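You operate a simulated robot arm through the tools that you are given. There is no shell and no other tool. Be economical: measure what you need, move in short steps, check, and stop when the job is done.

You run a simulated robot arm. Do the job below in one go: nothing can be reset, and whatever is moved stays where it is left.

JOB
Put the white logger that says "72" from the top of the teal-backed bench on the silver steel bearing with a black shield and the white logger labelled "65" on top of the small blue block.
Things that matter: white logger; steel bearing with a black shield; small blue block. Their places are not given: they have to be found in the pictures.

It is judged by the outcome, as a careful person would: the job done as asked, and still so three seconds after it is handed in. It fails if anything else is knocked over, pushed out of place, dropped, spilled or broken.

ROBOT AND FRAMES
A 7-joint arm with a two-finger parallel gripper, fixed in place. Base frame: the origin is at the foot of the arm, x ahead of it, y to its left, z up; the work surface is at about z = 0.8. Units: m, rad, N and s.
With the tool pointing down near the work surface it reaches from about 0.24 to 0.68 m from the base axis. Its first joint turns from -1.152 to 1.152 rad. Payload 2.4 kg.
Tool frame: the origin (TCP) lies between the finger pads and is the grasp point; the fingertips stand 0.03 m ahead of it; z points along the fingers, y is the line along which they close. The gripper opens to 0.094 m. The fingers are 0.028 m wide and 0.01 m thick; the gripper's body (0.05 by 0.096 m) begins 0.055 m behind the TCP.
Orientation is told as [roll, pitch, yaw] about the base's x, y, z axes, in that order, counted from this pose: with the fingers straight down and closing along the base's y, the tool's x points along the base's -x, its y along +y and its z along -z.

CONTROLS
- The arm moves only by the tool step_arm. Its argument "plan" is a list of rows, each an object (a shift or turn left out is 0, a gripper value left out holds the last) with "travel": the shift along the tool's x, y, z in mm, a list of three; "turn": the turn, a rotation vector about the tool's x, y, z in rad, a list of three; "gripper": the gripper command, from -1 (fully open) to 1 (shut), values between in proportion. In form: [{"travel": [x, y, z], "turn": [wx, wy, wz], "gripper": gripper}, ...]. A call has 1 to 8 rows; each row is the pose to reach, as a shift and turn from the pose commanded when the call began, along the tool's axes at that moment. A row lasts 0.2 s, in which the tool goes at most 0.05 m and 0.15 rad; a call with a longer step from one row to the next is refused whole, and so is a gripper value outside its range. Where a pose cannot be reached the arm comes as near as it can. A force on the tool above 40 N (or 10 N above the force at the start of the call, whichever is more), or a blocked arm, ends the call early, and 0.2 s more pass. The fingers move at their own pace (about 0.153 m/s each) and stop on an object; they squeeze with about 26 N. The grip force told is the motor's: it shows also when the fingers shut on nothing. Time passes only in rows, and 0.2 s behind the last, so rows that repeat a pose let the fingers close. The reply holds the time, the measured pose of the TCP, the force on the tool along the base axes, the opening and the grip force, in the units named above and with some noise.
- Cameras (640 x 400 px; columns grow to the right, rows downward): "scene" is fixed at [0.039, 0.4897, 1.4239]; the picture's right is [-0.65, -0.76, 0.00], its down [-0.57, 0.49, -0.66] and it looks along [0.50, -0.43, -0.75] (base axes); focal length 346 px, centre (320, 200). "wrist" rides on the gripper at [-0.037, 0, -0.058] in the tool frame; the picture's right is [0.00, -1.00, 0.00], its down [0.97, 0.00, -0.24] and it looks along [0.24, 0.00, 0.97] (tool axes); focal length 218 px, centre (320, 200).
- capture(camera): a new picture of that camera. The clock stands still meanwhile.
- pixel_to_xyz(camera, pixels): for up to 12 pixels [column, row] of the newest picture of that camera ("zoom" is the newest enlarged one), the place [x, y, z] in the base frame of the surface seen there, good to about 0.003 m. The clock stands still meanwhile.
- zoom(camera, box): a new picture of the part [left, top, right, bottom] of that camera's present view, enlarged. The clock stands still meanwhile.
- close_job(): hands the job in; it is judged then, once.

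Keep the steps short. Do not move on a guess: measure, check each grasp and each placing, and mend mistakes. In all there are 60 turns and 22 pictures (those below and enlarged ones count). Leave the gripper open and the arm clear of the work at the hand-in unless told otherwise, and finish with a single line.

The tools are called after "Emit:" as name(argument=value, ...) on one line, values as JSON. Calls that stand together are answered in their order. step_arm: Moves the arm, as the interface text tells. Its arguments: {"type":"object","properties":{"plan":{"type":"array","items":{"type":"object","properties":{"travel":{"type":"array","items":{"type":"number"}},"turn":{"type":"array","items":{"type":"number"}},"gripper":{"type":"number"}}}}},"required":["plan"]} The other tools are called the same way: capture (camera) takes a picture; pixel_to_xyz (camera, pixels) gives the place of the surface under pixels of a picture; zoom (camera, box) takes an enlarged picture of a part of a camera's view; close_job () hands the job in.

At the start:

```text
clock: 0.0
eef_pos: [0.2203, 0.2782, 1.1338]
orientation: [0.0, 0.0, -0.001]
ft_force: [1.4, 0.1, -0.5]
gripper_width: 0.094
grasp_force: 0.0
```

scene: 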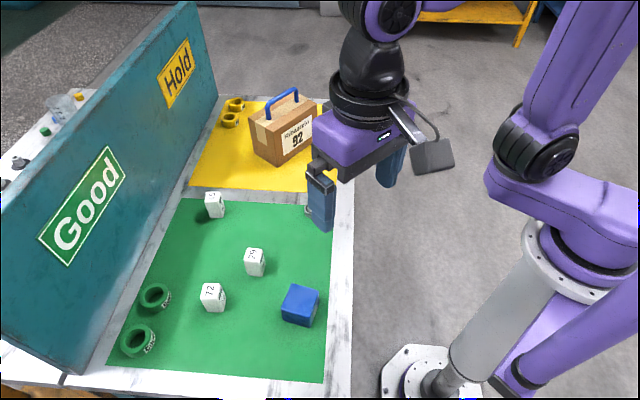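
wrist: 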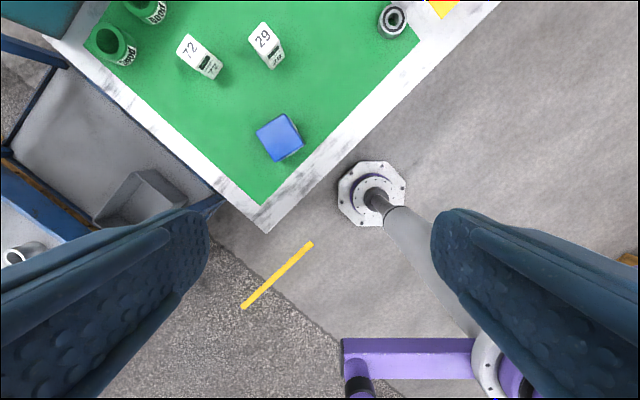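

I see three white loggers, at scene (214,205), (255,262) and (213,297), a blue block at (300,305), and the bearing hidden behind the finger. I'll zoom in to read the labels.

Emit:
zoom(camera="scene", box=[180, 170, 340, 330])

Emit:
pixel_to_xyz(camera="wrist", pixels=[[393, 19], [188, 45], [208, 66], [262, 38], [275, 135], [257, 133], [278, 114], [303, 144], [277, 162], [393, 38]])

```text
2.50 times, centred on (260, 250) of scene
```

zoom: 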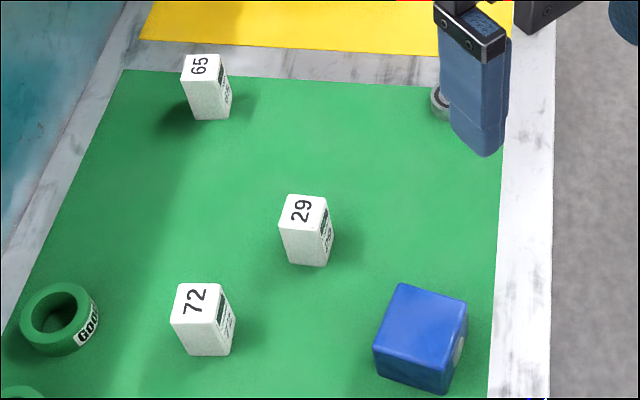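

```text
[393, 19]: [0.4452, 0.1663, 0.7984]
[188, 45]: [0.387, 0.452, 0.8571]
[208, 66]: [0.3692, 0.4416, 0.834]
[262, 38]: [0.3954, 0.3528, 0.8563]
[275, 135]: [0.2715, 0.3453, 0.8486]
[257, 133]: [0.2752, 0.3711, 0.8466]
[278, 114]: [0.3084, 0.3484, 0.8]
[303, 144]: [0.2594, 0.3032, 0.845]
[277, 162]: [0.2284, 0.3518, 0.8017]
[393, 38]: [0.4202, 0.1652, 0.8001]
```

The loggers read 72 (front left), 29 (middle) and 65 (back). Next I measure their corners and the block's in the zoom picture.

Emit:
pixel_to_xyz(camera="zoom", pixels=[[179, 286], [213, 286], [222, 308], [173, 318], [184, 57], [217, 57], [222, 76], [187, 82], [400, 287], [464, 303], [444, 358], [378, 346]])

Emit:
pixel_to_xyz(camera="wrist", pixels=[[192, 35], [200, 48], [190, 62], [179, 50], [215, 78], [382, 8], [404, 10], [385, 25], [401, 25], [262, 118], [283, 117], [297, 138]])

```text
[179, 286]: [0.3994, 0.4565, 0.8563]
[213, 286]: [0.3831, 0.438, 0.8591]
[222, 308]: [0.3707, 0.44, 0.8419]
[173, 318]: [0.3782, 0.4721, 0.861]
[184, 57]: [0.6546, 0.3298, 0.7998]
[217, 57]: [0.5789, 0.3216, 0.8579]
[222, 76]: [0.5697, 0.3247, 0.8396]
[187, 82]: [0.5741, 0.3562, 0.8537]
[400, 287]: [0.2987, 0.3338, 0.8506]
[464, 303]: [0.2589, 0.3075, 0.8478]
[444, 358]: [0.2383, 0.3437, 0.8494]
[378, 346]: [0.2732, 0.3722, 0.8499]
```

```text
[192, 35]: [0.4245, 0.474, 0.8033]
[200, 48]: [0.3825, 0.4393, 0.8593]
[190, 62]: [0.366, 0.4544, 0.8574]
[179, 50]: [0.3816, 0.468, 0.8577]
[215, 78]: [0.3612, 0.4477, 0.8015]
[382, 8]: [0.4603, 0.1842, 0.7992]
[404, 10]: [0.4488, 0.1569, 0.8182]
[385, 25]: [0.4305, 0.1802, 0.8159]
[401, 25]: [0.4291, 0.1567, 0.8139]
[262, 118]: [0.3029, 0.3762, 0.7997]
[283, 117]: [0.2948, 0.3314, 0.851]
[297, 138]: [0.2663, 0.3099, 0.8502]
```

Logger 72 is centred near (0.382, 0.455) with its edges at about 49°. Block top is near (0.267, 0.339, 0.85), bearing near (0.445, 0.168). I'll move forward over the bench, still high, for a closer look.

Emit:
step_arm(plan=[{"travel": [-45, 0, 15]}, {"travel": [-90, 0, 30]}, {"travel": [-135, 0, 45]}, {"travel": [-180, 0, 60]}, {"travel": [-200, 0, 80]}, {"travel": [-200, 0, 80]}])

Emit:
capture(camera="wrist")

```text
clock: 1.4
eef_pos: [0.4205, 0.2767, 1.0525]
orientation: [0.001, -0.001, 0.0]
ft_force: [-1.1, 0.2, -0.4]
gripper_width: 0.0941
grasp_force: 0.0
```

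```text
18 pictures are left
```

wrist: 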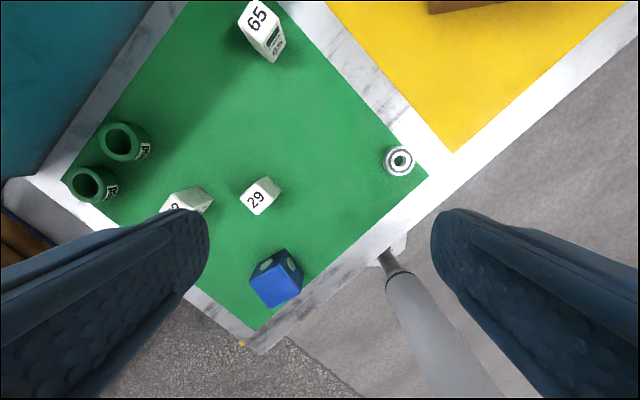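

The bearing is at wrist (398,161). I'll zoom in on it and on the block at (277,278) to check the shield and the tops.

Emit:
zoom(camera="wrist", box=[358, 136, 438, 186])

Emit:
pixel_to_xyz(camera="zoom", pixels=[[240, 190], [330, 100], [420, 190], [330, 280], [330, 130], [330, 190], [270, 190], [390, 190], [330, 250], [400, 140], [260, 140]])

Emit:
pixel_to_xyz(camera="wrist", pixels=[[276, 262], [264, 280], [285, 255], [298, 275], [290, 265], [264, 264], [250, 268], [258, 32], [275, 60], [240, 28], [268, 3], [257, 17]])

Emit:
zoom(camera="wrist", box=[230, 230, 326, 326])

```text
8.00 times, centred on (398, 161) of wrist
```

zoom: 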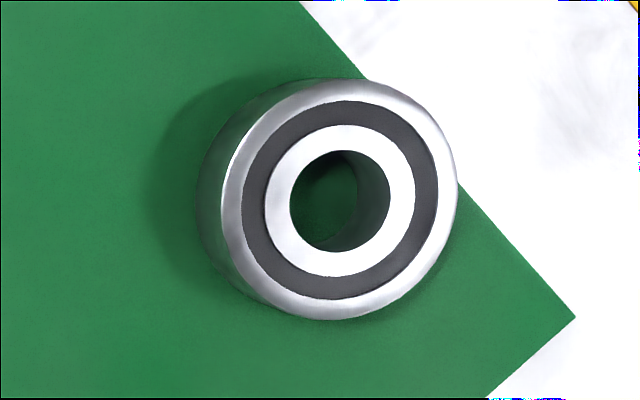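

```text
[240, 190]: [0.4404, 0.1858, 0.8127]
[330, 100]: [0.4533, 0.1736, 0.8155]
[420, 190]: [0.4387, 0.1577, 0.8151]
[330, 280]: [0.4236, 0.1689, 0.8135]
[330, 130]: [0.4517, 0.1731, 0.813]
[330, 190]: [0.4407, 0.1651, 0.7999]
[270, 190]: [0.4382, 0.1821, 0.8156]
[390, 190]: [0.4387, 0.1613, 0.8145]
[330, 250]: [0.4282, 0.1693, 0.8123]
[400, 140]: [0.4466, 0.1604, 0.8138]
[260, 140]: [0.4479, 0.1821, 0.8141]
```

```text
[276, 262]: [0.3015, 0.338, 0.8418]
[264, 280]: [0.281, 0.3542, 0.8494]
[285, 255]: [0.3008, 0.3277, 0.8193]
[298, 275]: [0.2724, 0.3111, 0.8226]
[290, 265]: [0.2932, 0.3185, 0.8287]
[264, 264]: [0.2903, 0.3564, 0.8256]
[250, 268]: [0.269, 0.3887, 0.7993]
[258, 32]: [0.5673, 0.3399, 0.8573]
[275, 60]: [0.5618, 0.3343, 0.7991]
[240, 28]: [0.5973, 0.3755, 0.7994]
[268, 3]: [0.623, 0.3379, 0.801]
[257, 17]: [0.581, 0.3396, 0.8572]
```

```text
4.17 times, centred on (278, 278) of wrist
```

zoom: 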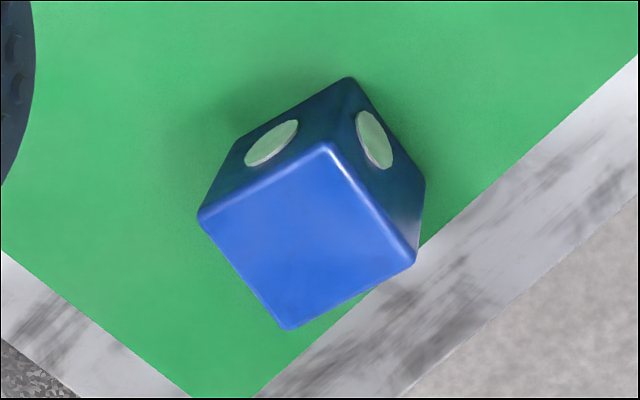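

The bearing does have the dark shield; its centre is about (0.4375, 0.170) with the top at z ≈ 0.814. The block's top is plain and flat. Now I measure the rings around logger 72 at wrist (90,185) and (123,140), and logger 65, for clearance.

Emit:
pixel_to_xyz(camera="wrist", pixels=[[108, 190], [147, 145], [104, 172], [95, 200], [240, 195], [263, 178], [280, 186], [257, 214], [186, 193], [170, 206], [204, 198], [272, 18]])

Emit:
zoom(camera="wrist", box=[222, 0, 302, 70])

```text
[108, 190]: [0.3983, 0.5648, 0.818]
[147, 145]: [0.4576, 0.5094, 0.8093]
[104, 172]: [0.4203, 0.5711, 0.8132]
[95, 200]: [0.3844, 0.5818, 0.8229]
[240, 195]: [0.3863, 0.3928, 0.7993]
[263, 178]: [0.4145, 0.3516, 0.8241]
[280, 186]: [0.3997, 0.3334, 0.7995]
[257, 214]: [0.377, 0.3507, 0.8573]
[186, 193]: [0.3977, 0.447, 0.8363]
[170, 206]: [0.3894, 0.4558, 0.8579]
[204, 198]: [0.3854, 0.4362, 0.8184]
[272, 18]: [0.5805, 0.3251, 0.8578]
```

```text
5.71 times, centred on (262, 35) of wrist
```

zoom: 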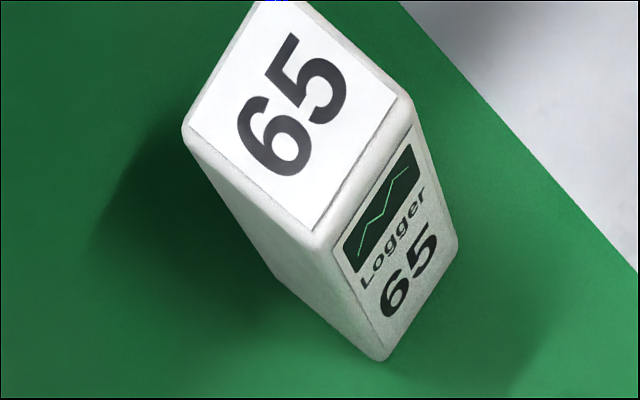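

Clearances are fine for a grasp at yaw ≈ -41°. I'll go above logger 72, turning on the way and staying at about z = 0.95.

Emit:
step_arm(plan=[{"travel": [8, 36, 10], "turn": [0, 0, 0.143]}, {"travel": [16, 72, 25], "turn": [0, 0, 0.286]}, {"travel": [24, 108, 45], "turn": [0, 0, 0.43]}, {"travel": [32, 144, 70], "turn": [0, 0, 0.573]}, {"travel": [38.5, 178, 100], "turn": [0, 0, 0.716]}, {"travel": [38.5, 178, 100], "turn": [0, 0, 0.716]}])

Emit:
capture(camera="wrist")

```text
clock: 2.8
eef_pos: [0.3827, 0.456, 0.9527]
orientation: [0.0, 0.0, -0.717]
ft_force: [-1.0, 0.2, -0.7]
gripper_width: 0.0941
grasp_force: 0.1
```

```text
14 pictures are left
```

wrist: 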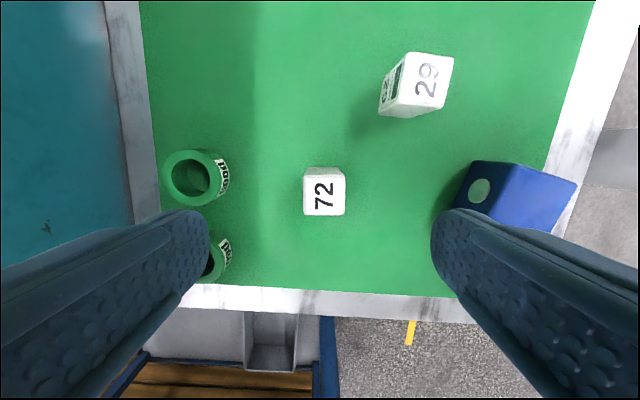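

The picture is now square to logger 72, at (324,195). I measure its top corners to fine-centre.

Emit:
pixel_to_xyz(camera="wrist", pixels=[[306, 179], [342, 178], [342, 212], [306, 213], [324, 196], [306, 196], [342, 196], [324, 179], [324, 213]])

```text
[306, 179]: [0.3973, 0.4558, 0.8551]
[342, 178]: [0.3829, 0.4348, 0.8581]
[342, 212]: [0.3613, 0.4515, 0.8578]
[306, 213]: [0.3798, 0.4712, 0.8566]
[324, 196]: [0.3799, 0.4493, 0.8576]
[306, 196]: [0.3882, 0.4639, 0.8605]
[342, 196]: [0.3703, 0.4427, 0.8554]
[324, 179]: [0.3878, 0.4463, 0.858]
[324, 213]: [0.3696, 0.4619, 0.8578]
```

The centre is (0.380, 0.4533), so I shift 3.6 mm along -y of the tool, go down to z ≈ 0.842 and close.

Emit:
step_arm(plan=[{"travel": [0, -3.6, 40]}, {"travel": [0, -3.6, 80]}, {"travel": [0, -3.6, 111]}, {"travel": [0, -3.6, 111]}, {"travel": [0, -3.6, 111], "gripper": 1}, {"travel": [0, -3.6, 111], "gripper": 1}, {"travel": [0, -3.6, 111], "gripper": 1}])

```text
clock: 4.4
eef_pos: [0.3799, 0.4532, 0.8427]
orientation: [-0.001, 0.001, -0.715]
ft_force: [0.2, 0.5, 0.1]
gripper_width: 0.0346
grasp_force: 25.5
```

It's gripped, but the opening of 0.0346 m is wider than I expected from the top. I'll look before lifting.

Emit:
zoom(camera="wrist", box=[200, 120, 440, 400])

```text
1.43 times, centred on (320, 260) of wrist
```

zoom: 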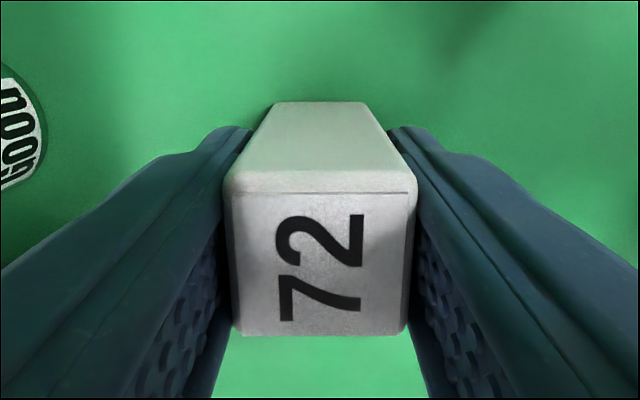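

The grip is square and centred. I measure the top face in this view for the offset, then lift.

Emit:
pixel_to_xyz(camera="zoom", pixels=[[320, 178], [320, 328], [240, 255], [405, 255]])

Emit:
step_arm(plan=[{"travel": [0, 0, -20]}, {"travel": [0, 0, -60]}, {"travel": [0, 0, -100]}, {"travel": [0, 0, -100]}])

```text
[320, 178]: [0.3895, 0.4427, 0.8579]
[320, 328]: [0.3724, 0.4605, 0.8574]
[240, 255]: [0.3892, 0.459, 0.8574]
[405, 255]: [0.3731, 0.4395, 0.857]
```

```text
clock: 5.4
eef_pos: [0.3799, 0.453, 0.9419]
orientation: [0.001, 0.001, -0.716]
ft_force: [-0.1, 0.4, -1.2]
gripper_width: 0.0348
grasp_force: 25.6
```

Lifted and held. I carry it at this height to above the bearing at (0.4378, 0.170).

Emit:
step_arm(plan=[{"travel": [-33, -25, 0]}, {"travel": [-66, -50, 0]}, {"travel": [-99, -75, 0]}, {"travel": [-132, -100, 0]}, {"travel": [-165, -125, 0]}, {"travel": [-198, -150, 0]}, {"travel": [-228.5, -175.5, 0]}, {"travel": [-228.5, -175.5, 0]}])

Emit:
capture(camera="wrist")

```text
clock: 7.2
eef_pos: [0.4365, 0.1696, 0.9413]
orientation: [-0.002, 0.001, -0.715]
ft_force: [0.6, -0.2, -1.8]
gripper_width: 0.0348
grasp_force: 26.4
```

```text
12 pictures are left
```

wrist: 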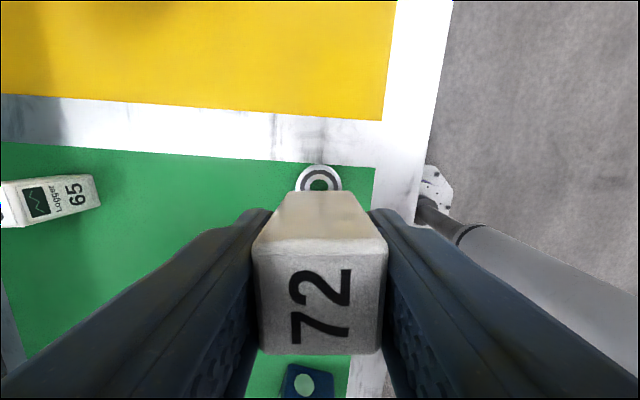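

Laterally the bearing is centred at column 319. I measure its visible rim to check its position along tool x.

Emit:
pixel_to_xyz(camera="wrist", pixels=[[319, 167], [319, 170], [299, 184], [339, 184], [301, 179], [337, 179], [319, 185]])

```text
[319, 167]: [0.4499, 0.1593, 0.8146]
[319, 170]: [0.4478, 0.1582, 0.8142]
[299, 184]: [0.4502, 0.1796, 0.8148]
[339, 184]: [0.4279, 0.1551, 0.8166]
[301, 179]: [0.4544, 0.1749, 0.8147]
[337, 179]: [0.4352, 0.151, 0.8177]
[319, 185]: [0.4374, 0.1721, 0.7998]
```

Agrees with (0.437, 0.170) within a millimetre or so. I lower by 81 mm, just above contact.

Emit:
step_arm(plan=[{"travel": [0, 0, 35]}, {"travel": [0, 0, 65]}, {"travel": [0, 0, 78]}, {"travel": [0, 0, 81]}, {"travel": [0, 0, 81]}])

Emit:
capture(camera="scene")

```text
clock: 8.4
eef_pos: [0.4369, 0.171, 0.8609]
orientation: [0.0, 0.0, -0.716]
ft_force: [-0.4, -0.1, -0.6]
gripper_width: 0.0346
grasp_force: 26.3
```

```text
11 pictures are left
```

scene: 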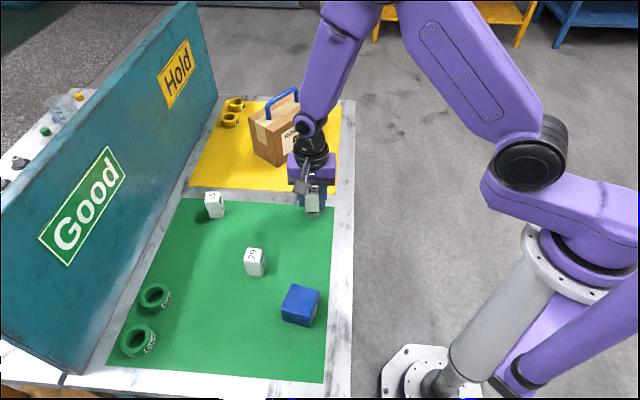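

The gripper is clear of the box. I creep down 1 mm at a time until contact shows in the force.

Emit:
step_arm(plan=[{"travel": [0, 0, 1]}, {"travel": [0, 0, 2]}, {"travel": [0, 0, 2]}])

Emit:
zoom(camera="scene", box=[280, 170, 350, 240])

```text
clock: 9.2
eef_pos: [0.4366, 0.1709, 0.8584]
orientation: [0.0, 0.0, -0.716]
ft_force: [0.9, -1.4, -1.6]
gripper_width: 0.0345
grasp_force: 25.8
```

```text
5.71 times, centred on (315, 205) of scene
```

zoom: 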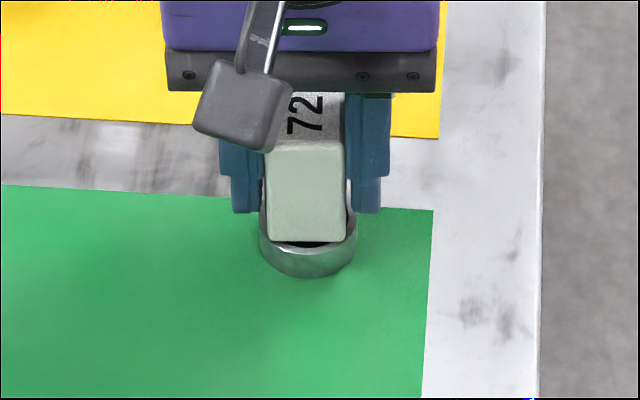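

It sits centred over the ring. A little more downward until contact.

Emit:
step_arm(plan=[{"travel": [0, 0, 0.7]}, {"travel": [0, 0, 1.4]}, {"travel": [0, 0, 1.4]}])

```text
clock: 10.0
eef_pos: [0.4362, 0.1711, 0.8581]
orientation: [0.0, -0.001, -0.715]
ft_force: [-1.1, -0.3, 3.8]
gripper_width: 0.0346
grasp_force: 25.6
```

Contact reads (+3.8 N, z stopped at 0.858). I release and rise straight up.

Emit:
step_arm(plan=[{"travel": [0, 0, 0], "gripper": 0}, {"travel": [0, 0, 0], "gripper": -1}, {"travel": [0, 0, 0], "gripper": -1}, {"travel": [0, 0, -30]}, {"travel": [0, 0, -75]}, {"travel": [0, 0, -120]}, {"travel": [0, 0, -120]}])

Emit:
capture(camera="wrist")

```text
clock: 11.6
eef_pos: [0.4375, 0.1713, 0.9779]
orientation: [0.0, -0.001, -0.716]
ft_force: [-0.3, -0.3, 0.1]
gripper_width: 0.094
grasp_force: 0.1
```

```text
9 pictures are left
```

wrist: 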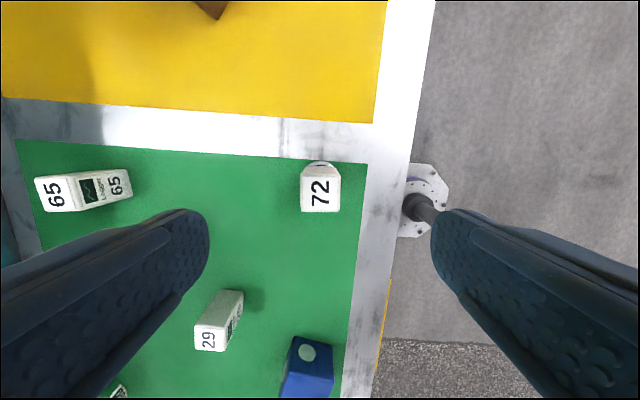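

72 stands on the bearing. Now 65: I measure its top corners at wrist (36,180), (68,175), (76,207), (45,211).

Emit:
pixel_to_xyz(camera="wrist", pixels=[[38, 181], [67, 177], [74, 206], [46, 210], [55, 193], [130, 172], [131, 192], [303, 180], [338, 180], [338, 209], [303, 209]])

```text
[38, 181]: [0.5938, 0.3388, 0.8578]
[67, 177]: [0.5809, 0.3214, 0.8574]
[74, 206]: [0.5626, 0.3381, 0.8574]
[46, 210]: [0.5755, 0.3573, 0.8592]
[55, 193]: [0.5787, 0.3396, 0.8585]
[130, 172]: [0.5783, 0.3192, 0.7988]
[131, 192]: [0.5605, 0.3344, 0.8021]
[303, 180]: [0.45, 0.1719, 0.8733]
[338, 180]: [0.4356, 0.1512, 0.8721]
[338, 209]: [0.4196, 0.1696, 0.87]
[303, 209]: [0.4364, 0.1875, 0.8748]
```

72's centre is within 2 mm of the bearing's. 65's centre is (0.578, 0.339), at about the same edge angle. I check the wall and box distance at (5,235), (212,10) and (8,120) before going there.

Emit:
pixel_to_xyz(camera="wrist", pixels=[[4, 238], [4, 222], [212, 10], [205, 3], [8, 120]])

Emit:
pixel_to_xyz(camera="scene", pixels=[[120, 60], [200, 60], [217, 98], [150, 200], [190, 150], [290, 163], [285, 92], [180, 5], [255, 110]])

```text
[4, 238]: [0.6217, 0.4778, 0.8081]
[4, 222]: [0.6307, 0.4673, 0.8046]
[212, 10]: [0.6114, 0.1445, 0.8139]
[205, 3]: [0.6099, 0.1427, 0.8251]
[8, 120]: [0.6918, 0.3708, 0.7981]
```

```text
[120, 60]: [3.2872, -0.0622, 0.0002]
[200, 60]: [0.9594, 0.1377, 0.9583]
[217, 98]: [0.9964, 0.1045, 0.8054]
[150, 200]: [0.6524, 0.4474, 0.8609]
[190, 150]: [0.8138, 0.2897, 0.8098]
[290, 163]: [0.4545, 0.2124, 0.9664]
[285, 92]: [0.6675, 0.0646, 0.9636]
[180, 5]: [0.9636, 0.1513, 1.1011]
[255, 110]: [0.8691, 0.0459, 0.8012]
```

The wall stays about 7 cm from the outer finger and the box is far off. I go above 65 at z ≈ 0.95.

Emit:
step_arm(plan=[{"travel": [1, 40, 0]}, {"travel": [2, 80, 0]}, {"travel": [3, 120, 0]}, {"travel": [4, 160, 5]}, {"travel": [4, 195, 15]}, {"travel": [4, 219, 28]}, {"travel": [4, 219, 28]}])

Emit:
capture(camera="wrist")

```text
clock: 13.2
eef_pos: [0.5774, 0.3379, 0.9497]
orientation: [0.0, -0.001, -0.716]
ft_force: [0.1, 0.0, 0.5]
gripper_width: 0.0939
grasp_force: 0.1
```

```text
8 pictures are left
```

wrist: 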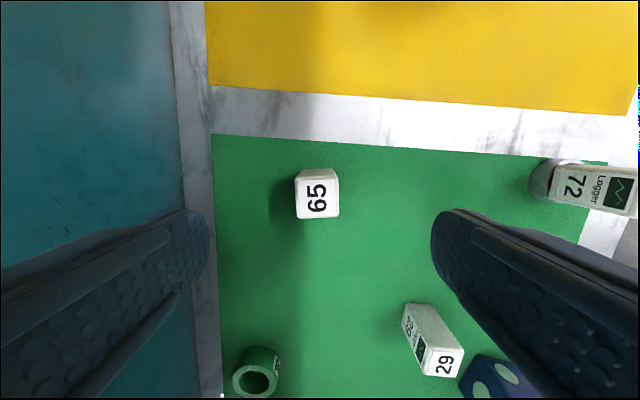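

65 is at (318,194), nearly square to the tool. I measure its corners for fine centring.

Emit:
pixel_to_xyz(camera="wrist", pixels=[[298, 180], [335, 178], [336, 214], [301, 215], [318, 196], [300, 197], [336, 196]])

```text
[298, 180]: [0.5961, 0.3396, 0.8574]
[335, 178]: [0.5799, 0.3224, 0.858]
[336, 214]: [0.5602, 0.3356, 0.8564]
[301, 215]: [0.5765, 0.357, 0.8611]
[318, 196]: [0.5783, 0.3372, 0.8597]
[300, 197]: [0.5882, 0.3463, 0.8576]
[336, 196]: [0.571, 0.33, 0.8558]
```

Centre is (0.5782, 0.3387), about 1 mm along +y of the tool. I go down 107 mm and close.

Emit:
step_arm(plan=[{"travel": [0, 1, 40]}, {"travel": [0, 1, 80]}, {"travel": [0, 1, 107]}, {"travel": [0, 1, 107]}, {"travel": [0, 1, 107], "gripper": 1}, {"travel": [0, 1, 107], "gripper": 1}, {"travel": [0, 1, 107], "gripper": 1}])

```text
clock: 14.8
eef_pos: [0.5776, 0.3388, 0.8428]
orientation: [0.0, 0.0, -0.715]
ft_force: [-0.6, 0.0, 1.3]
gripper_width: 0.0347
grasp_force: 26.5
```

Gripped at 0.0347 m, same as before. I lift 125 mm.

Emit:
step_arm(plan=[{"travel": [0, 0, -20]}, {"travel": [0, 0, -60]}, {"travel": [0, 0, -100]}, {"travel": [0, 0, -125]}, {"travel": [0, 0, -125]}])

```text
clock: 16.0
eef_pos: [0.5776, 0.3389, 0.9688]
orientation: [0.0, -0.001, -0.716]
ft_force: [0.2, -1.6, -0.9]
gripper_width: 0.0349
grasp_force: 26.4
```

I carry it over to the block's centre, (0.2673, 0.3393), passing well above logger 29.

Emit:
step_arm(plan=[{"travel": [33.5, -29, 0]}, {"travel": [67, -58, 0]}, {"travel": [100.5, -87, 0]}, {"travel": [134, -116, 0]}, {"travel": [167.5, -145.5, 0]}, {"travel": [201, -174.5, 0]}, {"travel": [234.4, -203.4, 0]}, {"travel": [234.4, -203.4, 0]}])

Emit:
capture(camera="wrist")

```text
clock: 17.8
eef_pos: [0.2677, 0.34, 0.9697]
orientation: [-0.001, -0.001, -0.716]
ft_force: [-0.1, -0.2, 0.2]
gripper_width: 0.0347
grasp_force: 26.1
```

```text
7 pictures are left
```

wrist: 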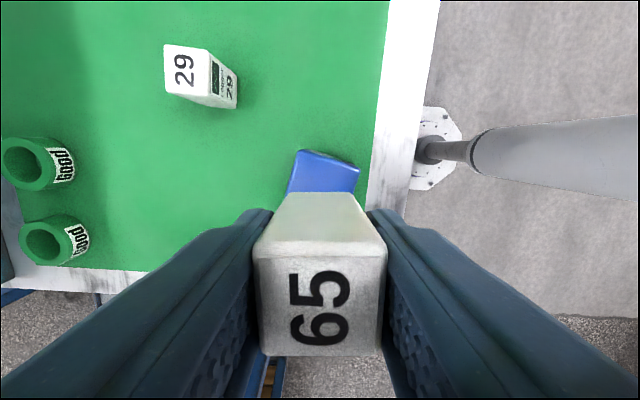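

The block's far corners show at (300,152) and (358,171). I measure them to confirm its centre.

Emit:
pixel_to_xyz(camera="wrist", pixels=[[302, 155], [356, 171], [328, 163], [328, 175], [294, 180], [352, 186]])

```text
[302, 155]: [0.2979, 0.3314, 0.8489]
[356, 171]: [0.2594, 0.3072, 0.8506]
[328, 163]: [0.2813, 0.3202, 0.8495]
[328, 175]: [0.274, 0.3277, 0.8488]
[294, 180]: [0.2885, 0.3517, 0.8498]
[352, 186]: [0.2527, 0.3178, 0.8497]
```

That confirms the centre at about (0.266, 0.339), 2 mm from the tool. I lower 74 mm, leaving a small gap.

Emit:
step_arm(plan=[{"travel": [1, -1, 35]}, {"travel": [1, -1, 60]}, {"travel": [1, -1, 71]}, {"travel": [1, -1, 74]}, {"travel": [1, -1, 74]}])

Emit:
zoom(camera="scene", box=[250, 220, 360, 350])

```text
clock: 19.0
eef_pos: [0.2658, 0.3401, 0.894]
orientation: [0.0, -0.001, -0.717]
ft_force: [-1.0, 0.6, -0.3]
gripper_width: 0.0345
grasp_force: 26.3
```

```text
3.08 times, centred on (305, 285) of scene
```

zoom: 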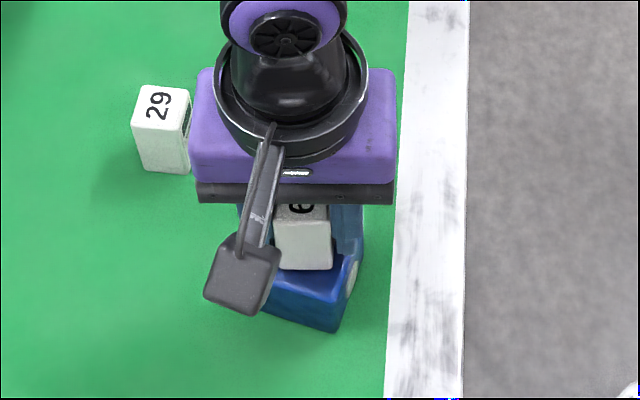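

It's over the block. I creep down to contact.

Emit:
step_arm(plan=[{"travel": [0, 0, 0.8]}, {"travel": [0, 0, 1.6]}, {"travel": [0, 0, 1.6]}])

```text
clock: 19.8
eef_pos: [0.2664, 0.3391, 0.8928]
orientation: [0.001, -0.001, -0.716]
ft_force: [-0.4, -0.2, -0.4]
gripper_width: 0.0345
grasp_force: 26.1
```

No contact yet, so a bit further.

Emit:
step_arm(plan=[{"travel": [0, 0, 0.6]}, {"travel": [0, 0, 1.2]}, {"travel": [0, 0, 1.2]}])

```text
clock: 20.6
eef_pos: [0.2668, 0.3411, 0.8913]
orientation: [0.001, -0.001, -0.714]
ft_force: [-2.6, -1.1, 25.4]
gripper_width: 0.035
grasp_force: 26.2
```

Contact, a bit firm at 25 N. I back off 0.8 mm and read the force again before releasing.

Emit:
step_arm(plan=[{"travel": [0, 0, -0.8]}, {"travel": [0, 0, -0.8]}])

```text
clock: 21.2
eef_pos: [0.268, 0.3398, 0.8922]
orientation: [0.002, 0.0, -0.715]
ft_force: [-0.6, 3.9, 9.0]
gripper_width: 0.0346
grasp_force: 25.9
```

A light load remains, so it's seated. I release and rise.

Emit:
step_arm(plan=[{"travel": [0, 0, -1.1], "gripper": 0}, {"travel": [0, 0, -1.1], "gripper": -1}, {"travel": [0, 0, -1.1], "gripper": -1}, {"travel": [0, 0, -35]}, {"travel": [0, 0, -80]}, {"travel": [0, 0, -125]}, {"travel": [0, 0, -150]}, {"travel": [0, 0, -150]}])

Emit:
capture(camera="wrist")

```text
clock: 23.0
eef_pos: [0.268, 0.339, 1.0415]
orientation: [0.0, 0.001, -0.714]
ft_force: [0.2, -0.7, 0.3]
gripper_width: 0.0941
grasp_force: 0.1
```

```text
5 pictures are left
```

wrist: 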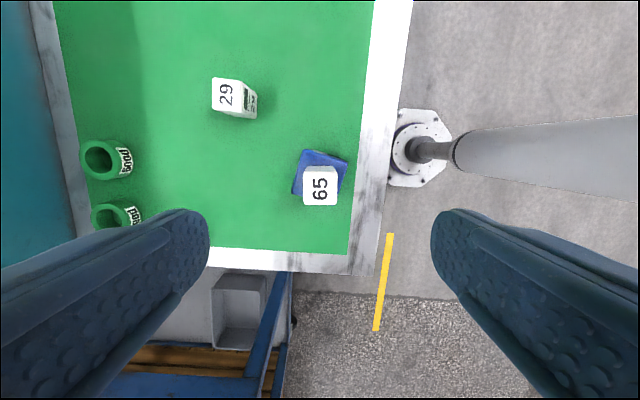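

65 stands on the block. A final scene picture will check both placings and everything else.

Emit:
capture(camera="scene")

Emit:
zoom(camera="scene", box=[190, 160, 350, 340])

```text
4 pictures are left
```

scene: 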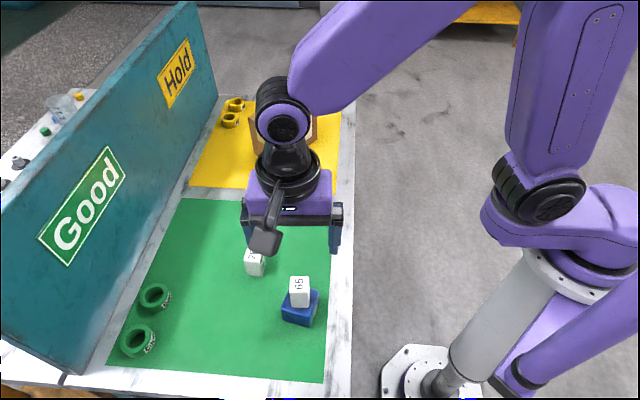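

```text
2.22 times, centred on (270, 250) of scene
```

zoom: 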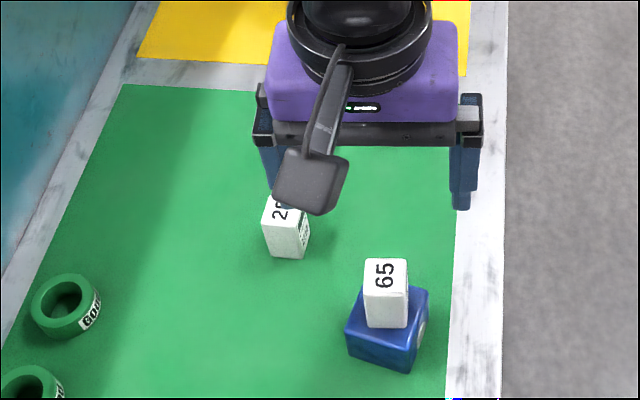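

65 is upright on the block, but the arm hides 72. I rise and move aside to the right for a last look.

Emit:
step_arm(plan=[{"travel": [0, 0, -40]}, {"travel": [-31, -30, -60]}, {"travel": [-63, -59, -60]}, {"travel": [-94, -89, -60]}, {"travel": [-126, -118, -60]}, {"travel": [-157, -148, -60]}, {"travel": [-189, -178, -60]}, {"travel": [-220, -207, -60]}])

Emit:
capture(camera="scene")

```text
clock: 24.8
eef_pos: [0.2958, 0.0385, 1.1023]
orientation: [0.001, 0.001, -0.714]
ft_force: [-0.3, -0.4, 0.2]
gripper_width: 0.0937
grasp_force: 0.2
```

```text
2 pictures are left
```

scene: 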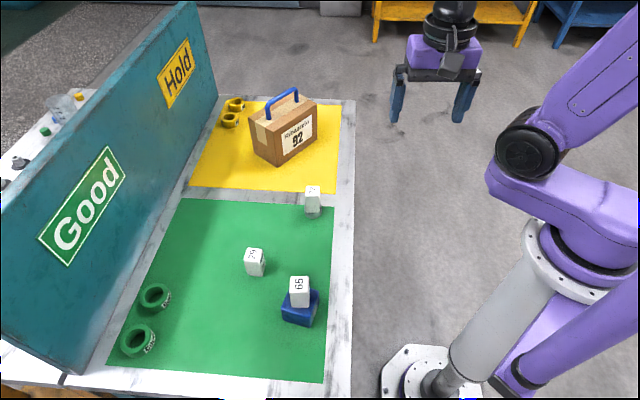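

Both loggers are upright in place: 72 on the bearing at (313,203) and 65 on the block at (300,295). Everything else is where it was, the gripper is open and the arm is clear, so I hand in.

Emit:
close_job()

```text
The job is handed in.
```

Done: logger 72 stands on the black-shielded steel bearing and logger 65 stands on the small blue block, with nothing else disturbed.
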